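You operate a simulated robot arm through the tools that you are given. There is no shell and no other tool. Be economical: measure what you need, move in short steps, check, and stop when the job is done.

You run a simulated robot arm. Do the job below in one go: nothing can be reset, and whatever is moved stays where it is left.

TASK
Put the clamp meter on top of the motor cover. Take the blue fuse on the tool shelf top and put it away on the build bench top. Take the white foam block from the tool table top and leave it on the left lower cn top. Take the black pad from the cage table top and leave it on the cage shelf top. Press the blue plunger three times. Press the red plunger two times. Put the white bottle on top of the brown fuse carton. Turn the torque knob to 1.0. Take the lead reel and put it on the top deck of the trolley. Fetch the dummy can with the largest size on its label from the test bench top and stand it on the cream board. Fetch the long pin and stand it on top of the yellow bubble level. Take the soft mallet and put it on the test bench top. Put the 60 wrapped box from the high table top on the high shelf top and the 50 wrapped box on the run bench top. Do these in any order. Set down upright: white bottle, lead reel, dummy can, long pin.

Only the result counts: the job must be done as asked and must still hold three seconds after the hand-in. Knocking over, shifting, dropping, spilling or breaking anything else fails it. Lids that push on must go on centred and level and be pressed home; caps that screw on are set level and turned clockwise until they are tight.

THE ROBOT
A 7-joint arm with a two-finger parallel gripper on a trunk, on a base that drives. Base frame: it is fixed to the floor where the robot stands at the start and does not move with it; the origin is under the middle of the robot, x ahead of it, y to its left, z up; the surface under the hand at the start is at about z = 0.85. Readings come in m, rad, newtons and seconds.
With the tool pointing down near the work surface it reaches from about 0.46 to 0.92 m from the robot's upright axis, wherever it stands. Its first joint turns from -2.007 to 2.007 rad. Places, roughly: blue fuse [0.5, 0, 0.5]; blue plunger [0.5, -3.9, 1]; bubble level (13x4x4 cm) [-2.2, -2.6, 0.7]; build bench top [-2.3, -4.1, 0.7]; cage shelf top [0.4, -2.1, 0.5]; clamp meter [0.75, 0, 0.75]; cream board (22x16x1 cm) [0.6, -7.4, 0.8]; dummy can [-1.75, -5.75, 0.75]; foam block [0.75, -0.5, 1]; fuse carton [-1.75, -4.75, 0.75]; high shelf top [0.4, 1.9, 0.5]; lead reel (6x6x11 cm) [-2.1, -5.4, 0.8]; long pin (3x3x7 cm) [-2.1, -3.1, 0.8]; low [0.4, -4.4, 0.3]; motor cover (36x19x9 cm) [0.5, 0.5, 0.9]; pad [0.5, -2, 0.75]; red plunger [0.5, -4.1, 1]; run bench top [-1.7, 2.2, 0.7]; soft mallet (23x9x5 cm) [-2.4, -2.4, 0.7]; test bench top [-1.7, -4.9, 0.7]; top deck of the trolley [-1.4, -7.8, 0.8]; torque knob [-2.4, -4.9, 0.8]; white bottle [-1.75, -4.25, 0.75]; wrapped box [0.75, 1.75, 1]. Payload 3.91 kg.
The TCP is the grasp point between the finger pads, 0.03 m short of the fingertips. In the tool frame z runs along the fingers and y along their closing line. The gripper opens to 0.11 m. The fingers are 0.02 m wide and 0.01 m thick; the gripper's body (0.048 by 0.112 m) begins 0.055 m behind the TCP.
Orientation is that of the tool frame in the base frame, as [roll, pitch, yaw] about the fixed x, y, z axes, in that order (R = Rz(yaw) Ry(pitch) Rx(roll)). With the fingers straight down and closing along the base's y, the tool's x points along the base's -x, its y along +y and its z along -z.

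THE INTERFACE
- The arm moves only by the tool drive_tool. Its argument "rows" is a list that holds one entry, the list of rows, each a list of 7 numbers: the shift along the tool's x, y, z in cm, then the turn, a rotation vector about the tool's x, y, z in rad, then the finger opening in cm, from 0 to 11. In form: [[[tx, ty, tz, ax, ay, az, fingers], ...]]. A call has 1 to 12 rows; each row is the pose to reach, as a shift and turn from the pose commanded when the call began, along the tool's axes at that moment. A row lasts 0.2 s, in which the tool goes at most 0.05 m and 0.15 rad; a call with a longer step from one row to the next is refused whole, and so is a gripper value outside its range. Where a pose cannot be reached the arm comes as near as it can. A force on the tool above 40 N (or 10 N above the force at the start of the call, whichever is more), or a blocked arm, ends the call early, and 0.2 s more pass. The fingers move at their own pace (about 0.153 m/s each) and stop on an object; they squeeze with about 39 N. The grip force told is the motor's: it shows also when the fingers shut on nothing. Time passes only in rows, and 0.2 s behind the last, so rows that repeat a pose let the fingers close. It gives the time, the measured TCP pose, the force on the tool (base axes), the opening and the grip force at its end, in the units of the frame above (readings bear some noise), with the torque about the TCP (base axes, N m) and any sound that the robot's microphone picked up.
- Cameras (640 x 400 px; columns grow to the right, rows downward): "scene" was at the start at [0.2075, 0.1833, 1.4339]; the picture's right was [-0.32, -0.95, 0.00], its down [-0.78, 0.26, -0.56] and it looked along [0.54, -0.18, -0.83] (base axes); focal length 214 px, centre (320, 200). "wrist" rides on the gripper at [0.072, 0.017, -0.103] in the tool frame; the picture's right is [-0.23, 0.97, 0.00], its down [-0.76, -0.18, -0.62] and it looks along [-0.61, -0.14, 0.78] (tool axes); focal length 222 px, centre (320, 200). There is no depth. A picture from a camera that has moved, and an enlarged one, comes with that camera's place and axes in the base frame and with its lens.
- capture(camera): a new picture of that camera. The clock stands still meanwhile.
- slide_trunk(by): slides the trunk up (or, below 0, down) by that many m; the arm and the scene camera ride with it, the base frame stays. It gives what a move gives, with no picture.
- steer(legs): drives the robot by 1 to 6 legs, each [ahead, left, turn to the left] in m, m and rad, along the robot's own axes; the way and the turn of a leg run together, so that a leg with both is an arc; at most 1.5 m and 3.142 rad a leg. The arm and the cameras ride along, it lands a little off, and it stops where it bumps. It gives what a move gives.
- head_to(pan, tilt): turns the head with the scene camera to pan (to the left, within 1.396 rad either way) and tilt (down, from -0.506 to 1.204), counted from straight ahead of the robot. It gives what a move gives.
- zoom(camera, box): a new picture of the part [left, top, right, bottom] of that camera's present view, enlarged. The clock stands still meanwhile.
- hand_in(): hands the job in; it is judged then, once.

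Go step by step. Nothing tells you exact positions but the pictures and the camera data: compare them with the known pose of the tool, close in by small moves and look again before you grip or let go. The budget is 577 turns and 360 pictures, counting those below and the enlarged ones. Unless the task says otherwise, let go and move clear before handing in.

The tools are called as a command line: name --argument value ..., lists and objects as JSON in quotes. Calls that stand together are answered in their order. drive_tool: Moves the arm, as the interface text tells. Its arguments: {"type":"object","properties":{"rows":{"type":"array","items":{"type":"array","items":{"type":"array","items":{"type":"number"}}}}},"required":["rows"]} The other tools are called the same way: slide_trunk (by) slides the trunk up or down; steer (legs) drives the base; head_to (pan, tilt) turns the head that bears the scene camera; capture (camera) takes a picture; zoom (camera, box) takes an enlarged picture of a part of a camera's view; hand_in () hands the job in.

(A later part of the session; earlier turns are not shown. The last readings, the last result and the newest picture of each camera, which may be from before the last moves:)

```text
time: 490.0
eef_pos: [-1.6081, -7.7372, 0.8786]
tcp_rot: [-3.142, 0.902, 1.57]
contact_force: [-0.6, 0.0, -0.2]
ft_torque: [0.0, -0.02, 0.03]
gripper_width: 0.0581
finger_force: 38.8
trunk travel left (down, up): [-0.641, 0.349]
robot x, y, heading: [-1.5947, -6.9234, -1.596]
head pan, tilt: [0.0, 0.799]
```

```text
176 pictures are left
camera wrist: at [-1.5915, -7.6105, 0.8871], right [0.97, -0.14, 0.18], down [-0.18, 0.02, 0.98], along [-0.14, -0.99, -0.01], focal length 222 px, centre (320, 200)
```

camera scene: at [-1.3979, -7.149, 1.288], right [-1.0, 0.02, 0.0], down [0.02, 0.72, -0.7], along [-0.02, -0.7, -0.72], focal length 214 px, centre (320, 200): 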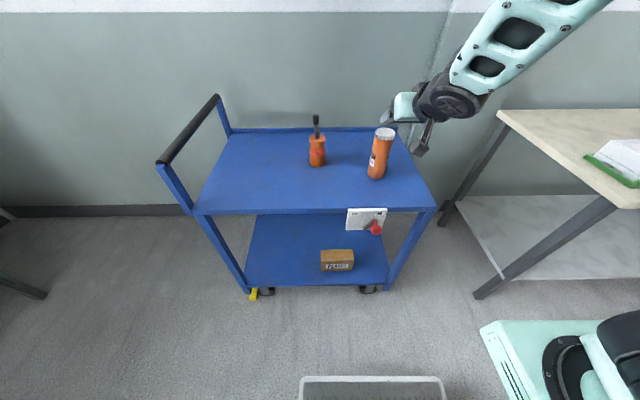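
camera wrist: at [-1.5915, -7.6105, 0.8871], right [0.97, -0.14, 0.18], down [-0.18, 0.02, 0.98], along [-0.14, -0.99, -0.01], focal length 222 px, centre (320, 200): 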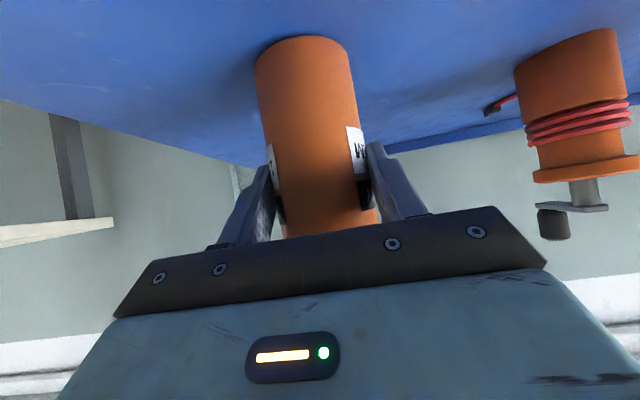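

Regripped with tilt. Raising and going back to the cream board.

slide_trunk --by 0.12

steer --legs '[[-0.15, 0, 0], [0, 0.95, 0], [0, 0, 1.595]]'

steer --legs '[[0, -0.5, 0]]'

head_to --pan 0 --tilt 0.5

capture --camera "scene"

```text
time: 491.5
eef_pos: [-1.6092, -7.7357, 0.9985]
tcp_rot: [3.14, 0.903, 1.569]
contact_force: [-0.4, 0.5, -1.1]
ft_torque: [0.05, -0.02, 0.04]
gripper_width: 0.0582
finger_force: 39.1
trunk travel left (down, up): [-0.761, 0.229]
robot x, y, heading: [-1.5967, -6.9268, -1.597]
head pan, tilt: [0.0, 0.799]
```

```text
time: 495.7
eef_pos: [-1.0441, -7.6019, 1.0006]
tcp_rot: [-3.12, 0.897, 1.55]
contact_force: [-1.0, 1.8, 2.2]
ft_torque: [0.0, -0.11, 0.08]
gripper_width: 0.0582
finger_force: 38.7
trunk travel left (down, up): [-0.761, 0.229]
robot x, y, heading: [-1.0095, -6.7877, -1.603]
head pan, tilt: [0.0, 0.799]
stopped in leg 2: the force on the tool passed its limit at 62 N (the readings are from after the stop); the commanded pose is now the measured one
```

```text
time: 498.6
eef_pos: [-1.5498, -7.5873, 0.9981]
tcp_rot: [-3.121, 0.9, 1.55]
contact_force: [-0.6, 0.1, -2.3]
ft_torque: [-0.01, -0.01, -0.05]
gripper_width: 0.0582
finger_force: 39.3
trunk travel left (down, up): [-0.761, 0.229]
robot x, y, heading: [-1.5175, -6.777, -1.596]
head pan, tilt: [0.0, 0.799]
```

```text
time: 499.4
eef_pos: [-1.5501, -7.5863, 0.999]
tcp_rot: [-3.12, 0.898, 1.55]
contact_force: [-1.0, 0.0, -2.1]
ft_torque: [0.02, 0.0, 0.04]
gripper_width: 0.0582
finger_force: 39.1
trunk travel left (down, up): [-0.761, 0.229]
robot x, y, heading: [-1.5146, -6.7734, -1.602]
head pan, tilt: [0.0, 0.499]
```

```text
175 pictures are left
camera scene: at [-1.3187, -7.0112, 1.4338], right [-1.0, 0.03, 0.0], down [0.01, 0.48, -0.88], along [-0.03, -0.88, -0.48], focal length 214 px, centre (320, 200)
```

scene: 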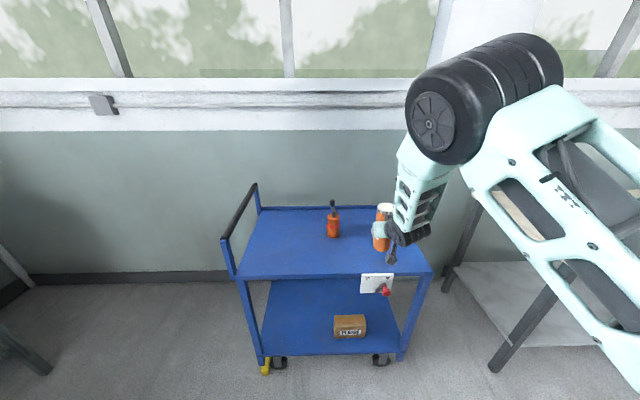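

I bumped the trolley handle sideways, but the reel and trolley look unmoved. Checking the can in hand.

capture --camera "wrist"

zoom --camera "scene" --box '[210, 170, 450, 320]'

```text
174 pictures are left
camera wrist: at [-1.5281, -7.4619, 1.0077], right [0.97, -0.18, 0.17], down [-0.16, 0.02, 0.99], along [-0.18, -0.98, -0.01], focal length 222 px, centre (320, 200)
```

wrist: 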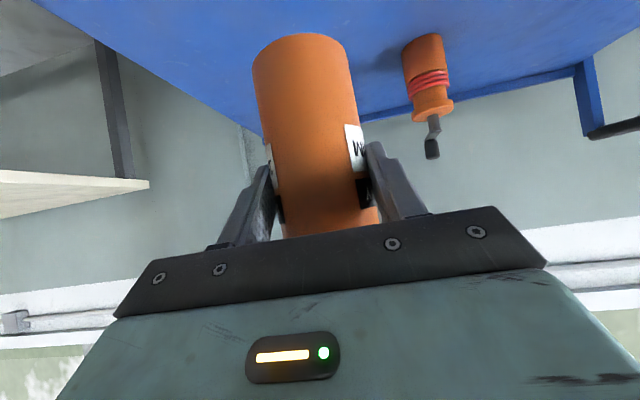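

```text
2.67 times, centred on (330, 245) of scene
camera zoom: at [-1.3187, -7.0112, 1.4338], right [-1.0, 0.03, 0.0], down [0.01, 0.48, -0.88], along [-0.03, -0.88, -0.48], focal length 572 px, centre (293, 80)
```

zoom: 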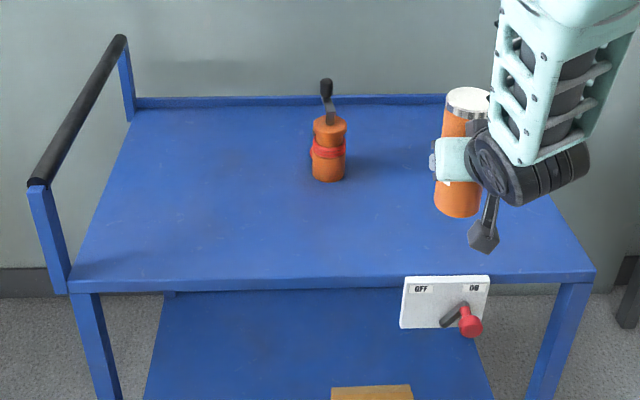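

The can is still held well. Correcting the tiny roll, raising the trunk, and backing away from the trolley before moving sideways.

drive_tool --rows '[[[0, 0, 0, -0.022, 0, 0, 0], [0, 0, 0, -0.022, 0, 0, 0]]]'

slide_trunk --by 0.15

steer --legs '[[-0.2, 0, 0], [0, 0.95, 0], [0, 0, 1.6]]'

capture --camera "scene"

```text
time: 500.1
eef_pos: [-1.5496, -7.587, 0.9993]
tcp_rot: [3.14, 0.898, 1.549]
contact_force: [0.1, 0.0, -2.6]
ft_torque: [0.01, -0.01, -0.02]
gripper_width: 0.0582
finger_force: 38.9
trunk travel left (down, up): [-0.761, 0.229]
robot x, y, heading: [-1.5107, -6.7731, -1.598]
head pan, tilt: [0.0, 0.499]
```

```text
time: 501.8
eef_pos: [-1.5491, -7.5875, 1.1501]
tcp_rot: [3.139, 0.899, 1.55]
contact_force: [0.0, 0.6, -2.7]
ft_torque: [0.01, 0.0, 0.02]
gripper_width: 0.0584
finger_force: 38.5
trunk travel left (down, up): [-0.911, 0.079]
robot x, y, heading: [-1.5144, -6.7743, -1.597]
head pan, tilt: [0.0, 0.499]
```

```text
time: 511.8
eef_pos: [0.2546, -6.6203, 1.1491]
tcp_rot: [3.139, 0.899, 3.139]
contact_force: [0.4, 0.6, -1.4]
ft_torque: [0.02, 0.02, -0.02]
gripper_width: 0.0579
finger_force: 38.8
trunk travel left (down, up): [-0.911, 0.079]
robot x, y, heading: [-0.5551, -6.5979, -0.008]
head pan, tilt: [0.0, 0.499]
```

```text
172 pictures are left
camera scene: at [-0.3274, -6.3963, 1.5839], right [-0.01, -1.0, 0.0], down [-0.48, 0.01, -0.88], along [0.88, -0.01, -0.48], focal length 214 px, centre (320, 200)
```

scene: 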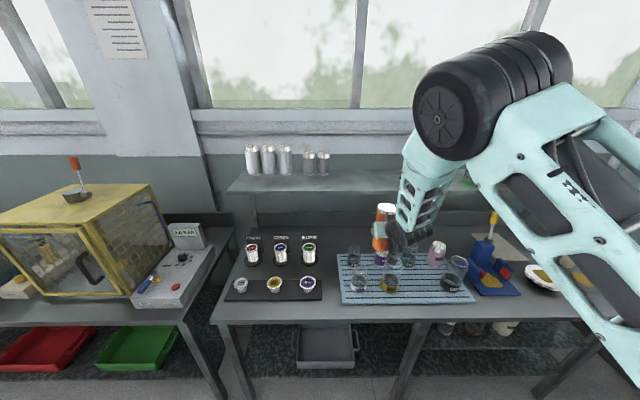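

steer --legs '[[-0.15, 0, 0], [0, -0.75, 0]]'

slide_trunk --by -0.15

capture --camera "scene"

capture --camera "wrist"

```text
time: 516.5
eef_pos: [0.098, -7.3366, 1.1482]
tcp_rot: [3.141, 0.898, 3.127]
contact_force: [0.5, 0.5, -2.6]
ft_torque: [0.01, 0.01, -0.01]
gripper_width: 0.058
finger_force: 39.0
trunk travel left (down, up): [-0.911, 0.079]
robot x, y, heading: [-0.7158, -7.3036, -0.023]
head pan, tilt: [0.0, 0.499]
stopped in leg 2: the robot was blocked; the commanded pose is now the measured one
```

```text
time: 518.3
eef_pos: [0.0981, -7.3365, 0.9998]
tcp_rot: [-3.14, 0.9, 3.127]
contact_force: [1.0, -0.5, -2.9]
ft_torque: [0.02, 0.06, -0.02]
gripper_width: 0.0582
finger_force: 39.1
trunk travel left (down, up): [-0.761, 0.229]
robot x, y, heading: [-0.7184, -7.3025, -0.017]
head pan, tilt: [0.0, 0.499]
```

```text
171 pictures are left
camera scene: at [-0.4815, -7.1049, 1.4339], right [-0.02, -1.0, 0.0], down [-0.48, 0.01, -0.88], along [0.88, -0.02, -0.48], focal length 214 px, centre (320, 200)
```

scene: 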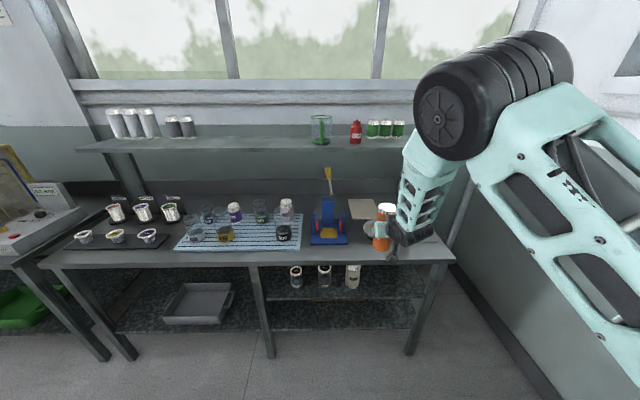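

```text
170 pictures are left
camera wrist: at [-0.0272, -7.3169, 1.0081], right [0.15, 0.97, 0.18], down [-0.02, -0.18, 0.98], along [0.99, -0.15, -0.01], focal length 222 px, centre (320, 200)
```

wrist: 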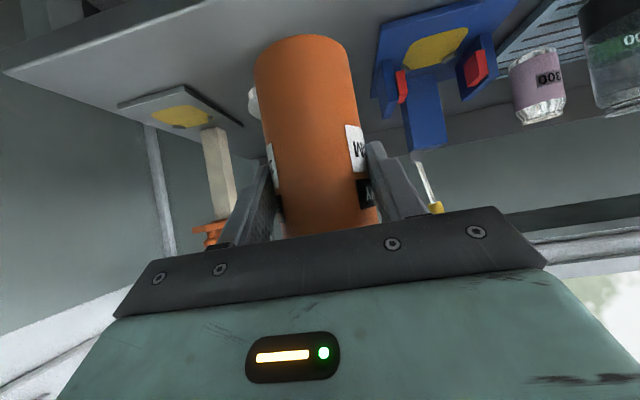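

zoom --camera "scene" --box '[300, 160, 440, 270]'

head_to --pan -1.39 --tilt 0.8

capture --camera "scene"

```text
3.64 times, centred on (370, 215) of scene
camera zoom: at [-0.4815, -7.1049, 1.4339], right [-0.02, -1.0, 0.0], down [-0.48, 0.01, -0.88], along [0.88, -0.02, -0.48], focal length 780 px, centre (138, 146)
```

zoom: 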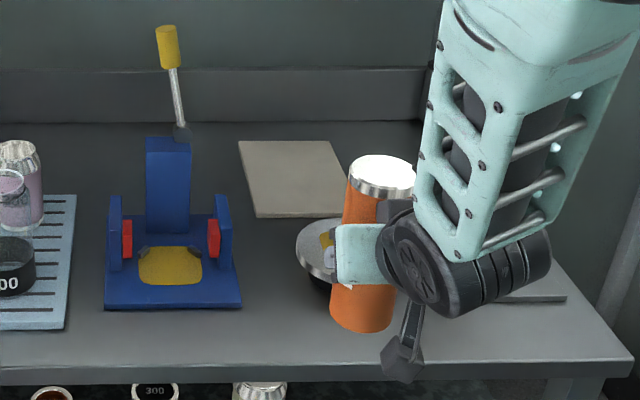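

```text
time: 519.8
eef_pos: [0.0979, -7.3347, 0.9982]
tcp_rot: [3.141, 0.899, 3.129]
contact_force: [-1.1, -0.4, -2.3]
ft_torque: [-0.02, 0.02, 0.02]
gripper_width: 0.058
finger_force: 39.4
trunk travel left (down, up): [-0.761, 0.229]
robot x, y, heading: [-0.7146, -7.3045, -0.022]
head pan, tilt: [-1.389, 0.799]
```

```text
168 pictures are left
camera scene: at [-0.5594, -7.1827, 1.4079], right [-0.99, -0.16, 0.0], down [-0.12, 0.71, -0.7], along [0.11, -0.69, -0.72], focal length 214 px, centre (320, 200)
```

scene: 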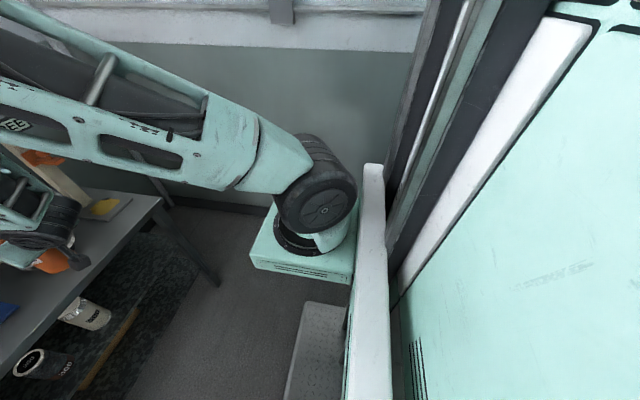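

The board spans x 0.417–0.643, y -7.293…-7.453 (top ≈ 0.83); target (0.505, -7.373). A tall post stands to its right, so I'll extend the arm first to bring the elbow back.

drive_tool --rows '[[[-2.5, -1.8, 3.1, 0, 0, 0, 0], [-5, -3.6, 6.2, 0, 0, 0, 0], [-7.5, -3.6, 9.4, 0, 0, 0, 0], [-8.7, -3.6, 11, 0, 0, 0, 0], [-8.7, -3.6, 11, 0, 0, 0, 0]]]'

head_to --pan 0 --tilt 0.5

capture --camera "scene"

```text
time: 521.0
eef_pos: [0.239, -7.3749, 0.9997]
tcp_rot: [-3.14, 0.898, 3.128]
contact_force: [0.0, -0.8, -2.8]
ft_torque: [-0.01, 0.02, 0.0]
gripper_width: 0.058
finger_force: 39.8
trunk travel left (down, up): [-0.761, 0.229]
robot x, y, heading: [-0.7152, -7.3077, -0.014]
head pan, tilt: [-1.389, 0.799]
```

```text
time: 522.6
eef_pos: [0.2379, -7.3739, 0.9998]
tcp_rot: [3.141, 0.898, 3.127]
contact_force: [-0.6, -0.6, -1.6]
ft_torque: [-0.01, 0.02, -0.01]
gripper_width: 0.0579
finger_force: 38.9
trunk travel left (down, up): [-0.761, 0.229]
robot x, y, heading: [-0.7168, -7.3045, -0.019]
head pan, tilt: [0.0, 0.499]
```

```text
167 pictures are left
camera scene: at [-0.4815, -7.1049, 1.4339], right [-0.02, -1.0, 0.0], down [-0.48, 0.01, -0.88], along [0.88, -0.02, -0.48], focal length 214 px, centre (320, 200)
```

scene: 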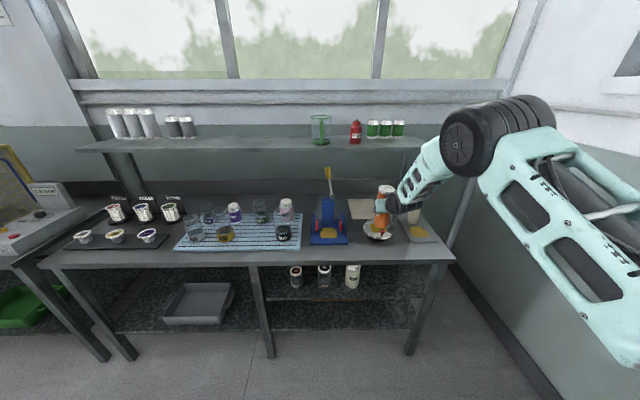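

Better: the elbow is now well back. Driving 0.26 m ahead.

steer --legs '[[0.262, 0, 0]]'

capture --camera "wrist"

capture --camera "scene"

```text
time: 524.4
eef_pos: [0.4985, -7.3815, 0.9986]
tcp_rot: [3.141, 0.899, 3.126]
contact_force: [-0.2, 0.0, -2.2]
ft_torque: [0.0, 0.04, -0.01]
gripper_width: 0.0582
finger_force: 39.0
trunk travel left (down, up): [-0.761, 0.229]
robot x, y, heading: [-0.4607, -7.3136, -0.023]
head pan, tilt: [0.0, 0.499]
```

```text
166 pictures are left
camera wrist: at [0.3723, -7.3612, 1.0079], right [0.15, 0.97, 0.18], down [-0.02, -0.18, 0.98], along [0.99, -0.15, -0.01], focal length 222 px, centre (320, 200)
```

wrist: 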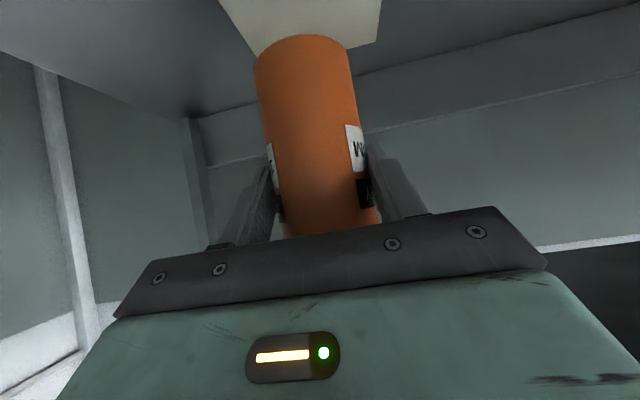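

```text
165 pictures are left
camera scene: at [-0.2213, -7.1102, 1.4339], right [-0.02, -1.0, 0.0], down [-0.48, 0.01, -0.88], along [0.88, -0.02, -0.48], focal length 214 px, centre (320, 200)
```

scene: 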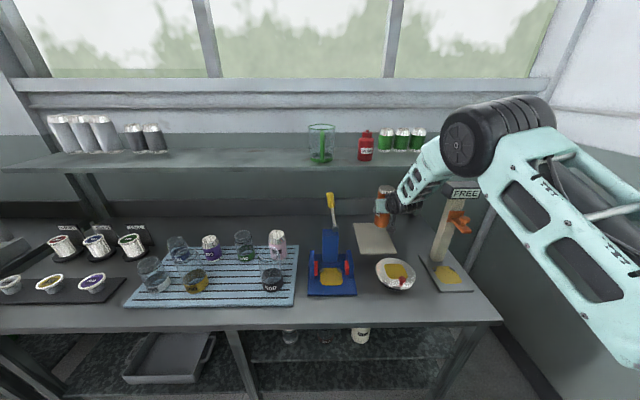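

The can is above the board. Lowering to contact.

drive_tool --rows '[[[1.6, 0, 1.25, 0, 0, 0, 0], [3.2, 0, 2.5, 0, 0, 0, 0], [4.7, 0, 3.75, 0, 0, 0, 0], [4.7, 0, 3.75, 0, 0, 0, 0]]]'

zoom --camera "scene" --box '[340, 170, 440, 270]'

```text
time: 525.4
eef_pos: [0.4977, -7.3797, 0.938]
tcp_rot: [3.141, 0.899, 3.129]
contact_force: [-0.4, 0.6, -2.1]
ft_torque: [-0.01, 0.05, 0.02]
gripper_width: 0.0583
finger_force: 39.1
trunk travel left (down, up): [-0.761, 0.229]
robot x, y, heading: [-0.4578, -7.312, -0.019]
head pan, tilt: [0.0, 0.499]
```

```text
4.00 times, centred on (390, 220) of scene
camera zoom: at [-0.2213, -7.1102, 1.4339], right [-0.02, -1.0, 0.0], down [-0.48, 0.01, -0.88], along [0.88, -0.02, -0.48], focal length 858 px, centre (40, 120)
```

zoom: 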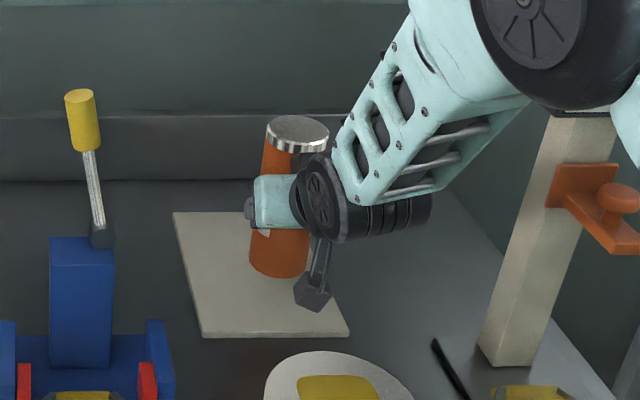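

drive_tool --rows '[[[0.4, 0, 0.31, 0, 0, 0, 0], [0.8, 0, 0.62, 0, 0, 0, 0], [1.2, 0, 0.93, 0, 0, 0, 0], [1.2, 0, 0.93, 0, 0, 0, 0]]]'

drive_tool --rows '[[[0.25, 0, 0.19, 0, 0, 0, 0], [0.5, 0, 0.38, 0, 0, 0, 0], [0.5, 0, 0.38, 0, 0, 0, 0]]]'

```text
time: 526.4
eef_pos: [0.4981, -7.3801, 0.9233]
tcp_rot: [3.141, 0.899, 3.126]
contact_force: [-0.4, 0.5, -2.7]
ft_torque: [0.02, 0.05, -0.03]
gripper_width: 0.0583
finger_force: 39.0
trunk travel left (down, up): [-0.761, 0.229]
robot x, y, heading: [-0.4591, -7.3123, -0.016]
head pan, tilt: [0.0, 0.499]
```

```text
time: 527.2
eef_pos: [0.4976, -7.3805, 0.9175]
tcp_rot: [3.141, 0.899, 3.127]
contact_force: [0.8, -1.2, -0.6]
ft_torque: [-0.03, 0.04, -0.03]
gripper_width: 0.0581
finger_force: 39.4
trunk travel left (down, up): [-0.761, 0.229]
robot x, y, heading: [-0.455, -7.3095, -0.021]
head pan, tilt: [0.0, 0.499]
```

drive_tool --rows '[[[0.25, 0, 0.19, 0, 0, 0, 0], [0.5, 0, 0.38, 0, 0, 0, 0], [0.5, 0, 0.38, 0, 0, 0, 0]]]'

drive_tool --rows '[[[0.2, 0, 0.15, 0, 0, 0, 0], [0.4, 0, 0.3, 0, 0, 0, 0], [0.4, 0, 0.3, 0, 0, 0, 0]]]'

```text
time: 528.0
eef_pos: [0.4973, -7.3802, 0.9115]
tcp_rot: [3.141, 0.9, 3.128]
contact_force: [0.5, -0.3, -1.4]
ft_torque: [-0.01, 0.03, 0.0]
gripper_width: 0.0579
finger_force: 38.9
trunk travel left (down, up): [-0.761, 0.229]
robot x, y, heading: [-0.4547, -7.3095, -0.018]
head pan, tilt: [0.0, 0.499]
```

```text
time: 528.8
eef_pos: [0.4977, -7.3802, 0.9072]
tcp_rot: [3.141, 0.899, 3.128]
contact_force: [-0.3, -0.3, -2.5]
ft_torque: [0.02, 0.02, -0.02]
gripper_width: 0.0579
finger_force: 39.0
trunk travel left (down, up): [-0.761, 0.229]
robot x, y, heading: [-0.4529, -7.3124, -0.02]
head pan, tilt: [0.0, 0.499]
```

drive_tool --rows '[[[0.25, 0, 0.19, 0, 0, 0, 0], [0.5, 0, 0.38, 0, 0, 0, 0], [0.5, 0, 0.38, 0, 0, 0, 0]]]'

zoom --camera "scene" --box '[360, 190, 430, 260]'

```text
time: 529.6
eef_pos: [0.4969, -7.3803, 0.9007]
tcp_rot: [3.141, 0.899, 3.127]
contact_force: [0.0, -0.9, -2.4]
ft_torque: [0.0, 0.03, 0.0]
gripper_width: 0.0583
finger_force: 38.9
trunk travel left (down, up): [-0.761, 0.229]
robot x, y, heading: [-0.4544, -7.3107, -0.019]
head pan, tilt: [0.0, 0.499]
```

```text
5.71 times, centred on (395, 225) of scene
camera zoom: at [-0.2213, -7.1102, 1.4339], right [-0.02, -1.0, 0.0], down [-0.48, 0.01, -0.88], along [0.88, -0.02, -0.48], focal length 1226 px, centre (-109, 57)
```

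zoom: 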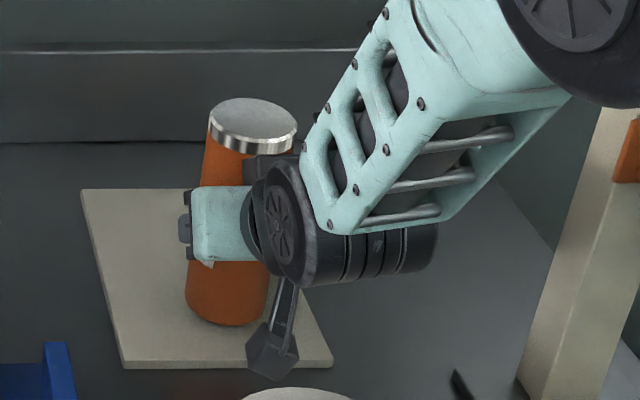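

drive_tool --rows '[[[0.2, 0, 0.15, 0, 0, 0, 0], [0.4, 0, 0.3, 0, 0, 0, 0], [0.4, 0, 0.3, 0, 0, 0, 0]]]'

drive_tool --rows '[[[0.2, 0, 0.15, 0, 0, 0, 0], [0.4, 0, 0.3, 0, 0, 0, 0], [0.4, 0, 0.3, 0, 0, 0, 0]]]'

```text
time: 530.4
eef_pos: [0.4984, -7.3797, 0.8952]
tcp_rot: [-3.141, 0.899, 3.128]
contact_force: [-0.1, 1.0, -2.0]
ft_torque: [-0.01, 0.05, -0.03]
gripper_width: 0.0581
finger_force: 38.9
trunk travel left (down, up): [-0.761, 0.229]
robot x, y, heading: [-0.4605, -7.3114, -0.018]
head pan, tilt: [0.0, 0.499]
```

```text
time: 531.2
eef_pos: [0.4969, -7.3801, 0.8898]
tcp_rot: [-3.141, 0.899, 3.128]
contact_force: [0.7, 0.7, -1.5]
ft_torque: [-0.03, 0.0, -0.03]
gripper_width: 0.0579
finger_force: 38.8
trunk travel left (down, up): [-0.761, 0.229]
robot x, y, heading: [-0.4554, -7.309, -0.02]
head pan, tilt: [0.0, 0.499]
```

drive_tool --rows '[[[0.2, 0, 0.15, 0, 0, 0, 0], [0.4, 0, 0.3, 0, 0, 0, 0], [0.4, 0, 0.3, 0, 0, 0, 0]]]'

capture --camera "wrist"

```text
time: 532.0
eef_pos: [0.498, -7.3791, 0.8893]
tcp_rot: [3.139, 0.905, 3.128]
contact_force: [-3.5, -0.8, 22.8]
ft_torque: [0.14, 0.23, 0.02]
gripper_width: 0.0581
finger_force: 38.8
trunk travel left (down, up): [-0.761, 0.229]
robot x, y, heading: [-0.4526, -7.3133, -0.018]
head pan, tilt: [0.0, 0.499]
```

```text
162 pictures are left
camera wrist: at [0.3723, -7.3611, 0.8971], right [0.15, 0.97, 0.18], down [-0.02, -0.18, 0.98], along [0.99, -0.15, 0.0], focal length 222 px, centre (320, 200)
```

wrist: 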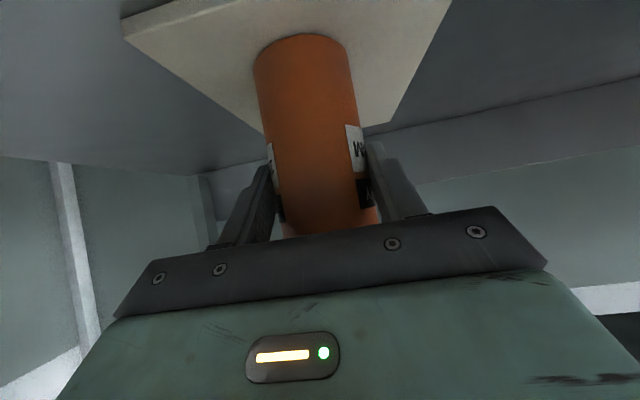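

Contact on the board. Easing, opening, and withdrawing along the tool axis.

drive_tool --rows '[[[-0.2, 0, -0.15, 0, 0, 0, 0], [-0.2, 0, -0.15, 0, 0, 0, 8], [-0.2, 0, -0.15, 0, 0, 0, 8], [0.5, 0, -2, 0, 0, 0, 8], [0.5, 0, -6, 0, 0, 0, 8], [0.5, 0, -10, 0, 0, 0, 8], [0.5, 0, -10, 0, 0, 0, 8]]]'

capture --camera "wrist"

steer --legs '[[-0.25, 0, 0]]'

capture --camera "scene"

```text
time: 533.6
eef_pos: [0.4155, -7.3798, 0.9434]
tcp_rot: [3.141, 0.899, 3.129]
contact_force: [-0.7, -0.6, 1.2]
ft_torque: [0.0, 0.02, -0.01]
gripper_width: 0.0799
finger_force: 0.2
trunk travel left (down, up): [-0.761, 0.229]
robot x, y, heading: [-0.4567, -7.3128, -0.025]
head pan, tilt: [0.0, 0.499]
```

```text
161 pictures are left
camera wrist: at [0.2899, -7.3606, 0.9519], right [0.15, 0.97, 0.18], down [-0.02, -0.18, 0.98], along [0.99, -0.15, -0.01], focal length 222 px, centre (320, 200)
```

wrist: 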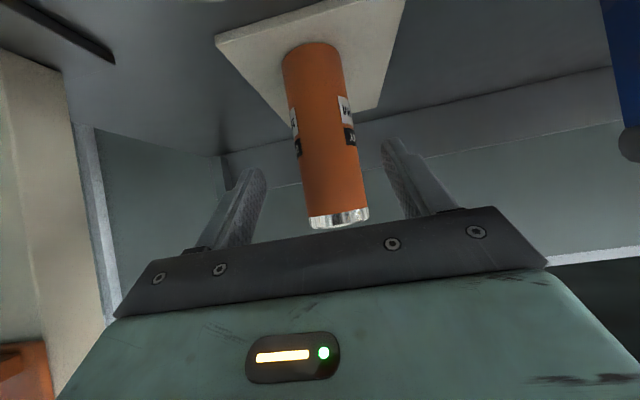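

```text
time: 535.5
eef_pos: [0.166, -7.374, 0.9435]
tcp_rot: [3.14, 0.898, 3.126]
contact_force: [1.0, -0.2, 0.1]
ft_torque: [0.01, 0.04, 0.03]
gripper_width: 0.0799
finger_force: 0.0
trunk travel left (down, up): [-0.761, 0.229]
robot x, y, heading: [-0.7051, -7.3088, -0.02]
head pan, tilt: [0.0, 0.499]
```

```text
160 pictures are left
camera scene: at [-0.4712, -7.1052, 1.4339], right [-0.02, -1.0, 0.0], down [-0.48, 0.01, -0.88], along [0.88, -0.02, -0.48], focal length 214 px, centre (320, 200)
```

scene: 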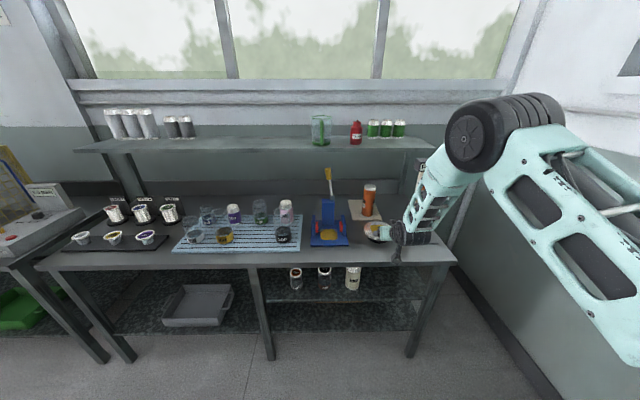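

The 165 mm can stands on the cream board. Next the white bottle on the front side; raising, retracting the arm and driving there.

slide_trunk --by 0.2

drive_tool --rows '[[[2.5, 0, -3.1, 0, 0, 0, 8], [5, 0, -6.2, 0, 0, 0, 8], [7.5, 0, -9.3, 0, 0, 0, 8], [10, 0, -12.5, 0, 0, 0, 8], [12.5, 0, -15.6, 0, 0, 0, 8], [15, 0, -18.7, 0, 0, 0, 8], [15, 0, -18.7, 0, 0, 0, 8]]]'

steer --legs '[[0, 1.4, 0], [0, 1.4, 0]]'

steer --legs '[[0, 0, 1.57], [0, 0, 1.57]]'

capture --camera "scene"

```text
time: 537.6
eef_pos: [0.1655, -7.3749, 1.1431]
tcp_rot: [3.141, 0.899, 3.128]
contact_force: [0.2, 0.3, -0.2]
ft_torque: [0.01, 0.03, 0.01]
gripper_width: 0.08
finger_force: 0.1
trunk travel left (down, up): [-0.961, 0.029]
robot x, y, heading: [-0.7045, -7.3079, -0.025]
head pan, tilt: [0.0, 0.499]
```

```text
time: 539.2
eef_pos: [-0.0741, -7.372, 1.1431]
tcp_rot: [-3.14, 0.9, 3.128]
contact_force: [0.2, 0.2, 0.1]
ft_torque: [0.01, 0.04, 0.02]
gripper_width: 0.0798
finger_force: 0.0
trunk travel left (down, up): [-0.961, 0.029]
robot x, y, heading: [-0.7078, -7.3044, -0.019]
head pan, tilt: [0.0, 0.499]
```

```text
time: 552.9
eef_pos: [-0.0189, -4.552, 1.1426]
tcp_rot: [-3.141, 0.9, 3.127]
contact_force: [-0.1, -0.3, 0.7]
ft_torque: [0.03, -0.02, 0.0]
gripper_width: 0.08
finger_force: 0.0
trunk travel left (down, up): [-0.961, 0.029]
robot x, y, heading: [-0.6523, -4.4867, -0.022]
head pan, tilt: [0.0, 0.499]
```

```text
time: 560.9
eef_pos: [-1.2819, -4.4181, 1.1424]
tcp_rot: [-3.14, 0.898, -0.018]
contact_force: [-0.7, -0.2, 0.0]
ft_torque: [0.0, -0.01, -0.01]
gripper_width: 0.08
finger_force: 0.0
trunk travel left (down, up): [-0.961, 0.029]
robot x, y, heading: [-0.6485, -4.4848, 3.118]
head pan, tilt: [0.0, 0.499]
```

```text
159 pictures are left
camera scene: at [-0.8906, -4.6838, 1.6339], right [0.02, 1.0, 0.0], down [0.48, -0.01, -0.88], along [-0.88, 0.02, -0.48], focal length 214 px, centre (320, 200)
```

scene: 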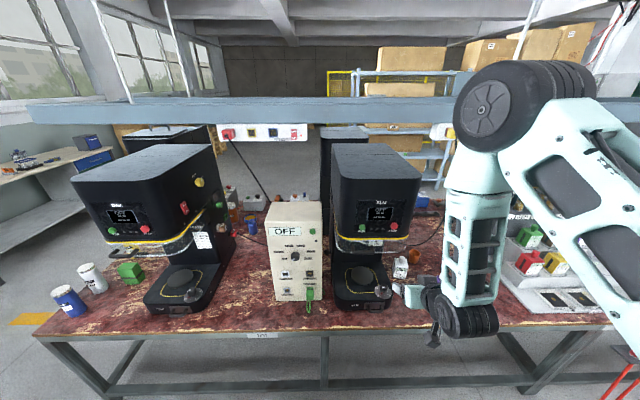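

steer --legs '[[0, -0.2, 0]]'

head_to --pan 0 --tilt 0.8

capture --camera "scene"

capture --camera "wrist"

```text
time: 562.5
eef_pos: [-1.2788, -4.2189, 1.1429]
tcp_rot: [3.141, 0.901, -0.015]
contact_force: [0.1, -0.5, 0.0]
ft_torque: [0.01, -0.03, -0.01]
gripper_width: 0.0799
finger_force: 0.0
trunk travel left (down, up): [-0.961, 0.029]
robot x, y, heading: [-0.645, -4.2851, 3.113]
head pan, tilt: [0.0, 0.499]
```

```text
time: 563.3
eef_pos: [-1.2782, -4.2185, 1.1421]
tcp_rot: [3.142, 0.9, -0.018]
contact_force: [-1.2, 0.4, -0.7]
ft_torque: [-0.01, 0.0, 0.04]
gripper_width: 0.0802
finger_force: 0.0
trunk travel left (down, up): [-0.961, 0.029]
robot x, y, heading: [-0.6471, -4.283, 3.12]
head pan, tilt: [0.0, 0.799]
```

```text
158 pictures are left
camera scene: at [-0.8757, -4.4852, 1.608], right [0.02, 1.0, 0.0], down [0.72, -0.02, -0.7], along [-0.7, 0.02, -0.72], focal length 214 px, centre (320, 200)
```

scene: 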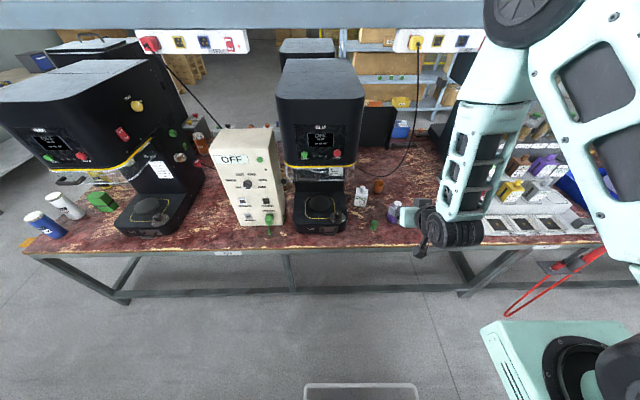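

```text
157 pictures are left
camera wrist: at [-1.1518, -4.2374, 1.1511], right [-0.16, -0.97, 0.18], down [0.02, 0.18, 0.98], along [-0.99, 0.16, -0.01], focal length 222 px, centre (320, 200)
```

wrist: 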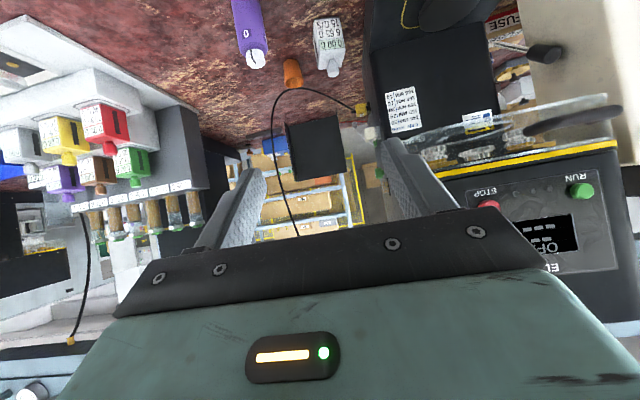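

zoom --camera "scene" --box '[330, 150, 430, 250]'

```text
4.00 times, centred on (380, 200) of scene
camera zoom: at [-0.8757, -4.4852, 1.608], right [0.02, 1.0, 0.0], down [0.72, -0.02, -0.7], along [-0.7, 0.02, -0.72], focal length 858 px, centre (80, 200)
```

zoom: 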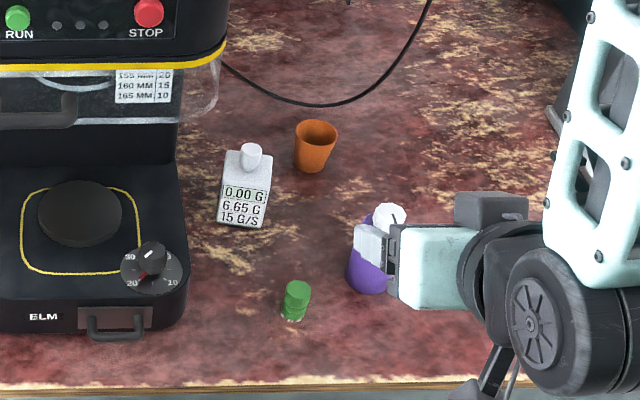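

White bottle at (-1.718, -4.233), ~9 cm body plus cap. Driving in 0.27 m, aligning, then lowering with the trunk.

steer --legs '[[0.27, 0, 0]]'

drive_tool --rows '[[[-1.5, 0.7, 1.9, 0, 0, 0, 8], [-3, 1.4, 3.8, 0, 0, 0, 8], [-3, 1.4, 3.8, 0, 0, 0, 8]]]'

slide_trunk --by -0.24

capture --camera "wrist"

capture --camera "scene"

```text
time: 565.2
eef_pos: [-1.5481, -4.2098, 1.1423]
tcp_rot: [-3.14, 0.9, -0.017]
contact_force: [0.2, 0.0, -0.1]
ft_torque: [0.01, -0.01, 0.03]
gripper_width: 0.0799
finger_force: 0.0
trunk travel left (down, up): [-0.961, 0.029]
robot x, y, heading: [-0.9178, -4.2804, 3.123]
head pan, tilt: [0.0, 0.799]
```

```text
time: 566.0
eef_pos: [-1.5983, -4.2246, 1.1423]
tcp_rot: [-3.142, 0.897, -0.018]
contact_force: [-0.3, 0.5, 0.5]
ft_torque: [-0.07, 0.05, 0.0]
gripper_width: 0.08
finger_force: 0.1
trunk travel left (down, up): [-0.961, 0.029]
robot x, y, heading: [-0.9163, -4.2781, 3.113]
head pan, tilt: [0.0, 0.799]
```

```text
time: 568.5
eef_pos: [-1.5975, -4.2244, 0.9024]
tcp_rot: [3.141, 0.899, -0.019]
contact_force: [0.6, 0.6, -0.5]
ft_torque: [-0.03, 0.0, 0.02]
gripper_width: 0.08
finger_force: 0.0
trunk travel left (down, up): [-0.721, 0.269]
robot x, y, heading: [-0.9151, -4.2767, 3.116]
head pan, tilt: [0.0, 0.799]
```

```text
155 pictures are left
camera wrist: at [-1.4717, -4.2429, 0.911], right [-0.16, -0.97, 0.18], down [0.02, 0.18, 0.98], along [-0.99, 0.16, -0.01], focal length 222 px, centre (320, 200)
```

wrist: 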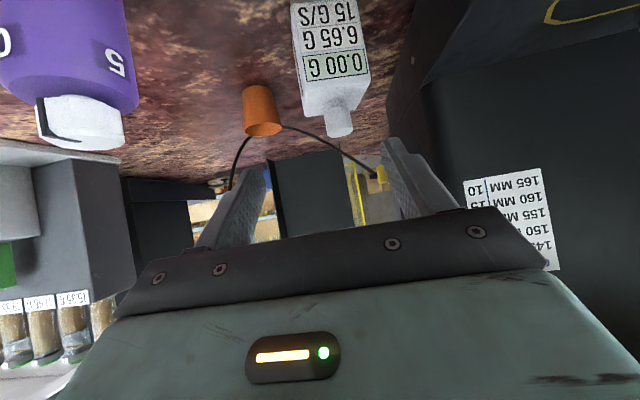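

```text
154 pictures are left
camera scene: at [-1.1473, -4.478, 1.368], right [0.03, 1.0, 0.0], down [0.72, -0.02, -0.7], along [-0.7, 0.02, -0.72], focal length 214 px, centre (320, 200)
```

scene: 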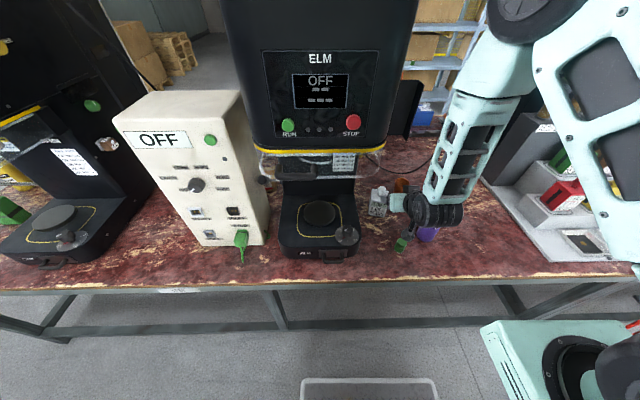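

Bottle centre y ≈ -4.239. Shifting 1.5 cm, opening to 9.5, lowering, then looking before going forward.

drive_tool --rows '[[[0, 1.5, 0, 0, 0, 0, 9.5], [0, 1.5, 0, 0, 0, 0, 9.5]]]'

slide_trunk --by -0.13

capture --camera "wrist"

zoom --camera "scene" --box '[340, 160, 460, 270]'

```text
time: 569.1
eef_pos: [-1.5973, -4.2382, 0.9024]
tcp_rot: [-3.141, 0.899, -0.021]
contact_force: [-0.3, -0.5, 0.1]
ft_torque: [-0.02, -0.05, -0.04]
gripper_width: 0.095
finger_force: 0.0
trunk travel left (down, up): [-0.721, 0.269]
robot x, y, heading: [-0.9162, -4.2738, 3.114]
head pan, tilt: [0.0, 0.799]
```

```text
time: 570.7
eef_pos: [-1.5979, -4.2393, 0.7719]
tcp_rot: [-3.141, 0.9, -0.02]
contact_force: [0.5, -0.2, 0.1]
ft_torque: [-0.01, 0.02, -0.01]
gripper_width: 0.095
finger_force: 0.0
trunk travel left (down, up): [-0.591, 0.399]
robot x, y, heading: [-0.9161, -4.278, 3.111]
head pan, tilt: [0.0, 0.799]
```

```text
153 pictures are left
camera wrist: at [-1.4718, -4.2583, 0.781], right [-0.16, -0.97, 0.18], down [0.02, 0.18, 0.98], along [-0.99, 0.16, -0.01], focal length 222 px, centre (320, 200)
```

wrist: 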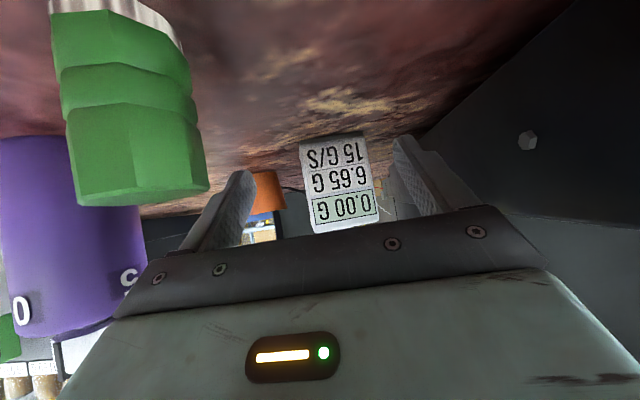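

```text
3.64 times, centred on (400, 215) of scene
camera zoom: at [-1.1473, -4.478, 1.238], right [0.03, 1.0, 0.0], down [0.72, -0.02, -0.7], along [-0.7, 0.02, -0.72], focal length 780 px, centre (29, 146)
```

zoom: 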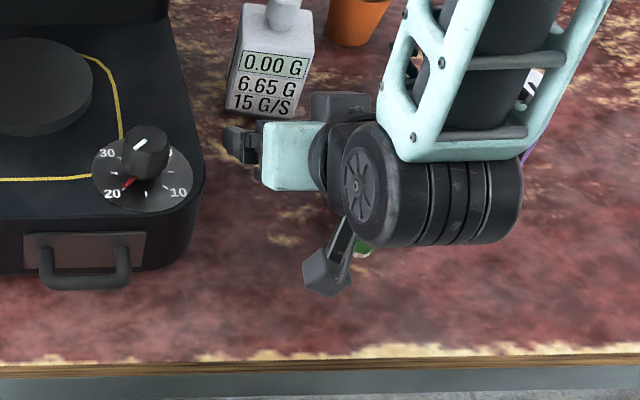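

drive_tool --rows '[[[-2, 0.1, 2.5, 0, 0, 0, 9.5], [-4, 0.2, 5, 0, 0, 0, 9.5], [-6, 0.3, 7.5, 0, 0, 0, 9.5], [-7, 0.4, 8.8, 0, 0, 0, 9.5], [-7, 0.4, 8.8, 0, 0, 0, 9.5]]]'

capture --camera "wrist"

```text
time: 571.9
eef_pos: [-1.7101, -4.2402, 0.7726]
tcp_rot: [3.142, 0.898, -0.021]
contact_force: [-0.2, 0.8, -0.4]
ft_torque: [0.0, -0.03, 0.0]
gripper_width: 0.095
finger_force: 0.1
trunk travel left (down, up): [-0.591, 0.399]
robot x, y, heading: [-0.915, -4.2776, 3.119]
head pan, tilt: [0.0, 0.799]
```

```text
151 pictures are left
camera wrist: at [-1.5846, -4.2602, 0.7807], right [-0.16, -0.97, 0.18], down [0.02, 0.18, 0.98], along [-0.99, 0.16, -0.01], focal length 222 px, centre (320, 200)
```

wrist: 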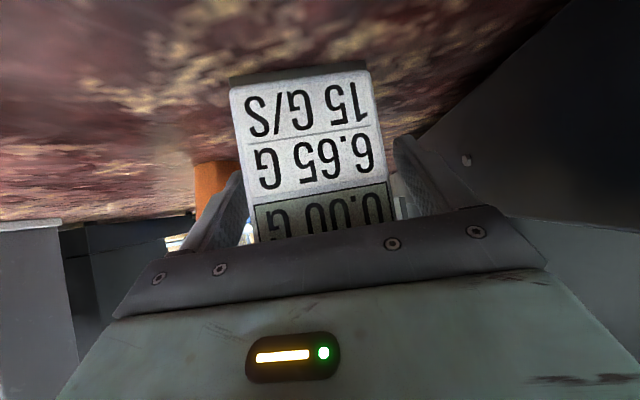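

drive_tool --rows '[[[0, 0, 0, 0, 0, 0, 7.5], [0, 0, 0, 0, 0, 0, 6], [0, 0, 0, 0, 0, 0, 4], [0, 0, 0, 0, 0, 0, 2], [0, 0, 0, 0, 0, 0, 0], [0, 0, 0, 0, 0, 0, 0]]]'

capture --camera "wrist"

```text
time: 573.3
eef_pos: [-1.7104, -4.2417, 0.7723]
tcp_rot: [3.141, 0.899, -0.019]
contact_force: [-0.9, -1.9, 1.6]
ft_torque: [-0.14, 0.11, 0.05]
gripper_width: 0.0637
finger_force: 38.8
trunk travel left (down, up): [-0.591, 0.399]
robot x, y, heading: [-0.915, -4.2767, 3.122]
head pan, tilt: [0.0, 0.799]
```

```text
150 pictures are left
camera wrist: at [-1.5843, -4.2604, 0.7808], right [-0.16, -0.97, 0.18], down [0.02, 0.18, 0.98], along [-0.99, 0.16, -0.01], focal length 222 px, centre (320, 200)
```

wrist: 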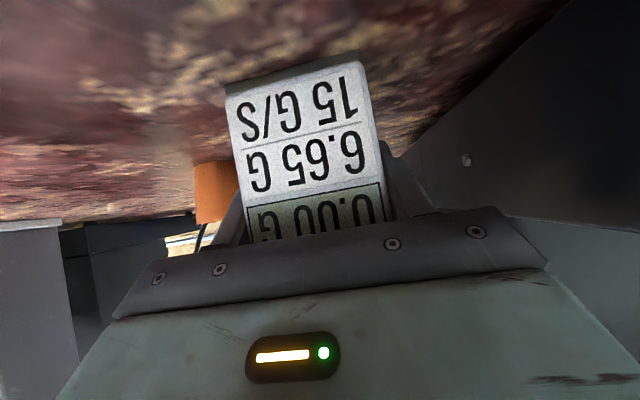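

Bottle gripped. Lifting, backing out and driving round the island's end to the rear side.

slide_trunk --by 0.36

steer --legs '[[-0.35, 0, 0], [0, 1.2, 0], [0, 1.2, 0]]'

capture --camera "wrist"

```text
time: 576.8
eef_pos: [-1.7091, -4.2413, 1.1321]
tcp_rot: [-3.141, 0.898, -0.02]
contact_force: [-0.1, -0.2, -2.2]
ft_torque: [0.02, -0.01, -0.03]
gripper_width: 0.0639
finger_force: 38.9
trunk travel left (down, up): [-0.951, 0.039]
robot x, y, heading: [-0.9166, -4.28, 3.108]
head pan, tilt: [0.0, 0.799]
```

```text
time: 590.5
eef_pos: [-1.4423, -6.6483, 1.1327]
tcp_rot: [-3.141, 0.899, -0.024]
contact_force: [0.0, -0.7, -1.5]
ft_torque: [0.03, -0.01, 0.01]
gripper_width: 0.064
finger_force: 38.5
trunk travel left (down, up): [-0.951, 0.039]
robot x, y, heading: [-0.6518, -6.6924, 3.111]
head pan, tilt: [0.0, 0.799]
```

```text
149 pictures are left
camera wrist: at [-1.3172, -6.6674, 1.1406], right [-0.17, -0.97, 0.18], down [0.02, 0.18, 0.98], along [-0.99, 0.17, -0.01], focal length 222 px, centre (320, 200)
```

wrist: 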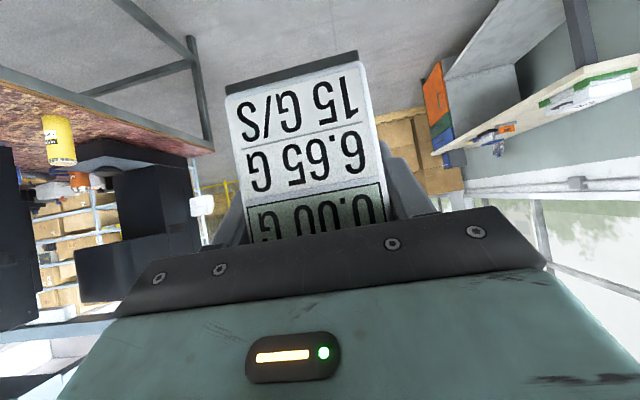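

steer --legs '[[1.45, 0, 0], [1.4, 0, 0], [0, 0, -3.11]]'

steer --legs '[[0, 1.3, 0], [0, 0.55, 0]]'

head_to --pan 0 --tilt 0.6

capture --camera "scene"

```text
time: 611.5
eef_pos: [-2.7155, -6.6394, 1.1317]
tcp_rot: [-3.14, 0.899, -3.125]
contact_force: [0.8, 0.1, -2.0]
ft_torque: [-0.02, 0.02, -0.03]
gripper_width: 0.0637
finger_force: 38.6
trunk travel left (down, up): [-0.951, 0.039]
robot x, y, heading: [-3.5101, -6.6278, 0.008]
head pan, tilt: [0.0, 0.799]
```

```text
time: 620.9
eef_pos: [-2.7189, -4.7956, 1.1317]
tcp_rot: [-3.141, 0.899, -3.141]
contact_force: [0.5, 0.2, -2.1]
ft_torque: [0.0, 0.01, 0.02]
gripper_width: 0.0638
finger_force: 39.2
trunk travel left (down, up): [-0.951, 0.039]
robot x, y, heading: [-3.5148, -4.7756, -0.004]
head pan, tilt: [0.0, 0.799]
```

```text
time: 621.6
eef_pos: [-2.7172, -4.7964, 1.1322]
tcp_rot: [-3.14, 0.9, -3.139]
contact_force: [-0.3, 0.2, -1.6]
ft_torque: [-0.01, 0.0, 0.01]
gripper_width: 0.0639
finger_force: 39.1
trunk travel left (down, up): [-0.951, 0.039]
robot x, y, heading: [-3.5122, -4.7718, -0.003]
head pan, tilt: [0.0, 0.6]
```

```text
148 pictures are left
camera scene: at [-3.2829, -4.5689, 1.6147], right [0.0, -1.0, 0.0], down [-0.57, 0.0, -0.82], along [0.82, 0.0, -0.57], focal length 214 px, centre (320, 200)
```

scene: 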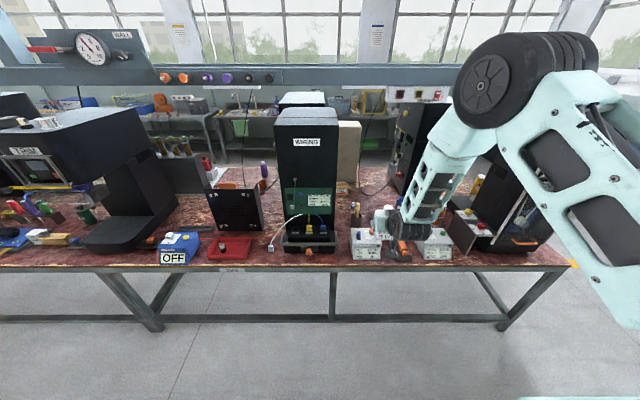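

Carton centre ≈ (-1.878, -4.729), top ≈ 0.797. I'll fly in at TCP z 0.98 (bottle bottom above the pestle), drive ahead, then extend.

slide_trunk --by -0.15

steer --legs '[[0, 0.058, 0], [0.4, 0, 0]]'

capture --camera "scene"

capture --camera "wrist"

```text
time: 623.4
eef_pos: [-2.7183, -4.7953, 0.9817]
tcp_rot: [-3.141, 0.898, -3.138]
contact_force: [0.2, 0.2, -1.7]
ft_torque: [0.0, 0.02, -0.02]
gripper_width: 0.0636
finger_force: 38.8
trunk travel left (down, up): [-0.801, 0.189]
robot x, y, heading: [-3.5146, -4.7726, 0.001]
head pan, tilt: [0.0, 0.6]
```

```text
time: 626.4
eef_pos: [-2.3149, -4.7409, 0.9821]
tcp_rot: [3.142, 0.899, 3.142]
contact_force: [-0.3, -0.2, -1.9]
ft_torque: [0.01, -0.04, 0.01]
gripper_width: 0.0638
finger_force: 38.5
trunk travel left (down, up): [-0.801, 0.189]
robot x, y, heading: [-3.1114, -4.7224, -0.003]
head pan, tilt: [0.0, 0.6]
```

```text
147 pictures are left
camera scene: at [-2.8801, -4.5135, 1.4648], right [-0.01, -1.0, 0.0], down [-0.56, 0.0, -0.83], along [0.82, 0.0, -0.56], focal length 214 px, centre (320, 200)
```

scene: 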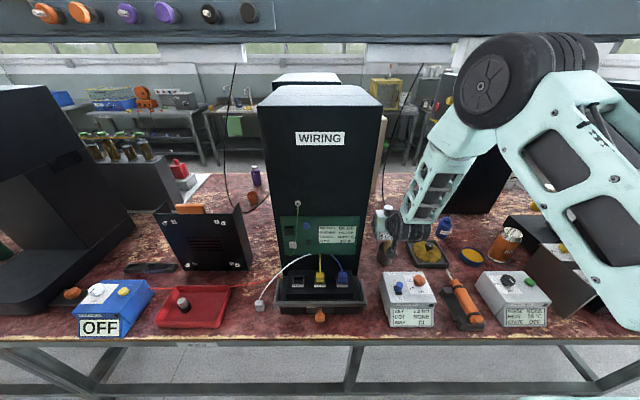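

```text
146 pictures are left
camera wrist: at [-2.4414, -4.7239, 0.9906], right [0.14, 0.97, 0.18], down [-0.01, -0.18, 0.98], along [0.99, -0.14, -0.01], focal length 222 px, centre (320, 200)
```

wrist: 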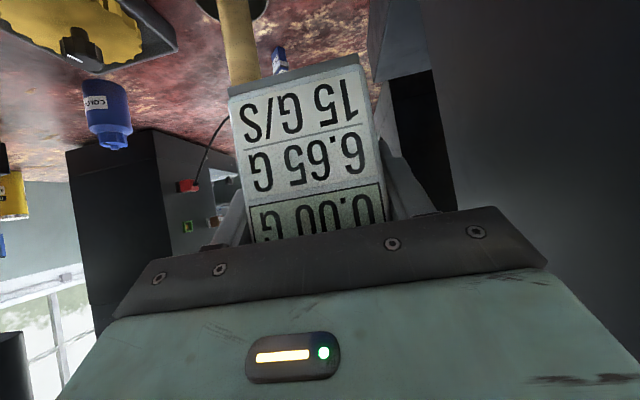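

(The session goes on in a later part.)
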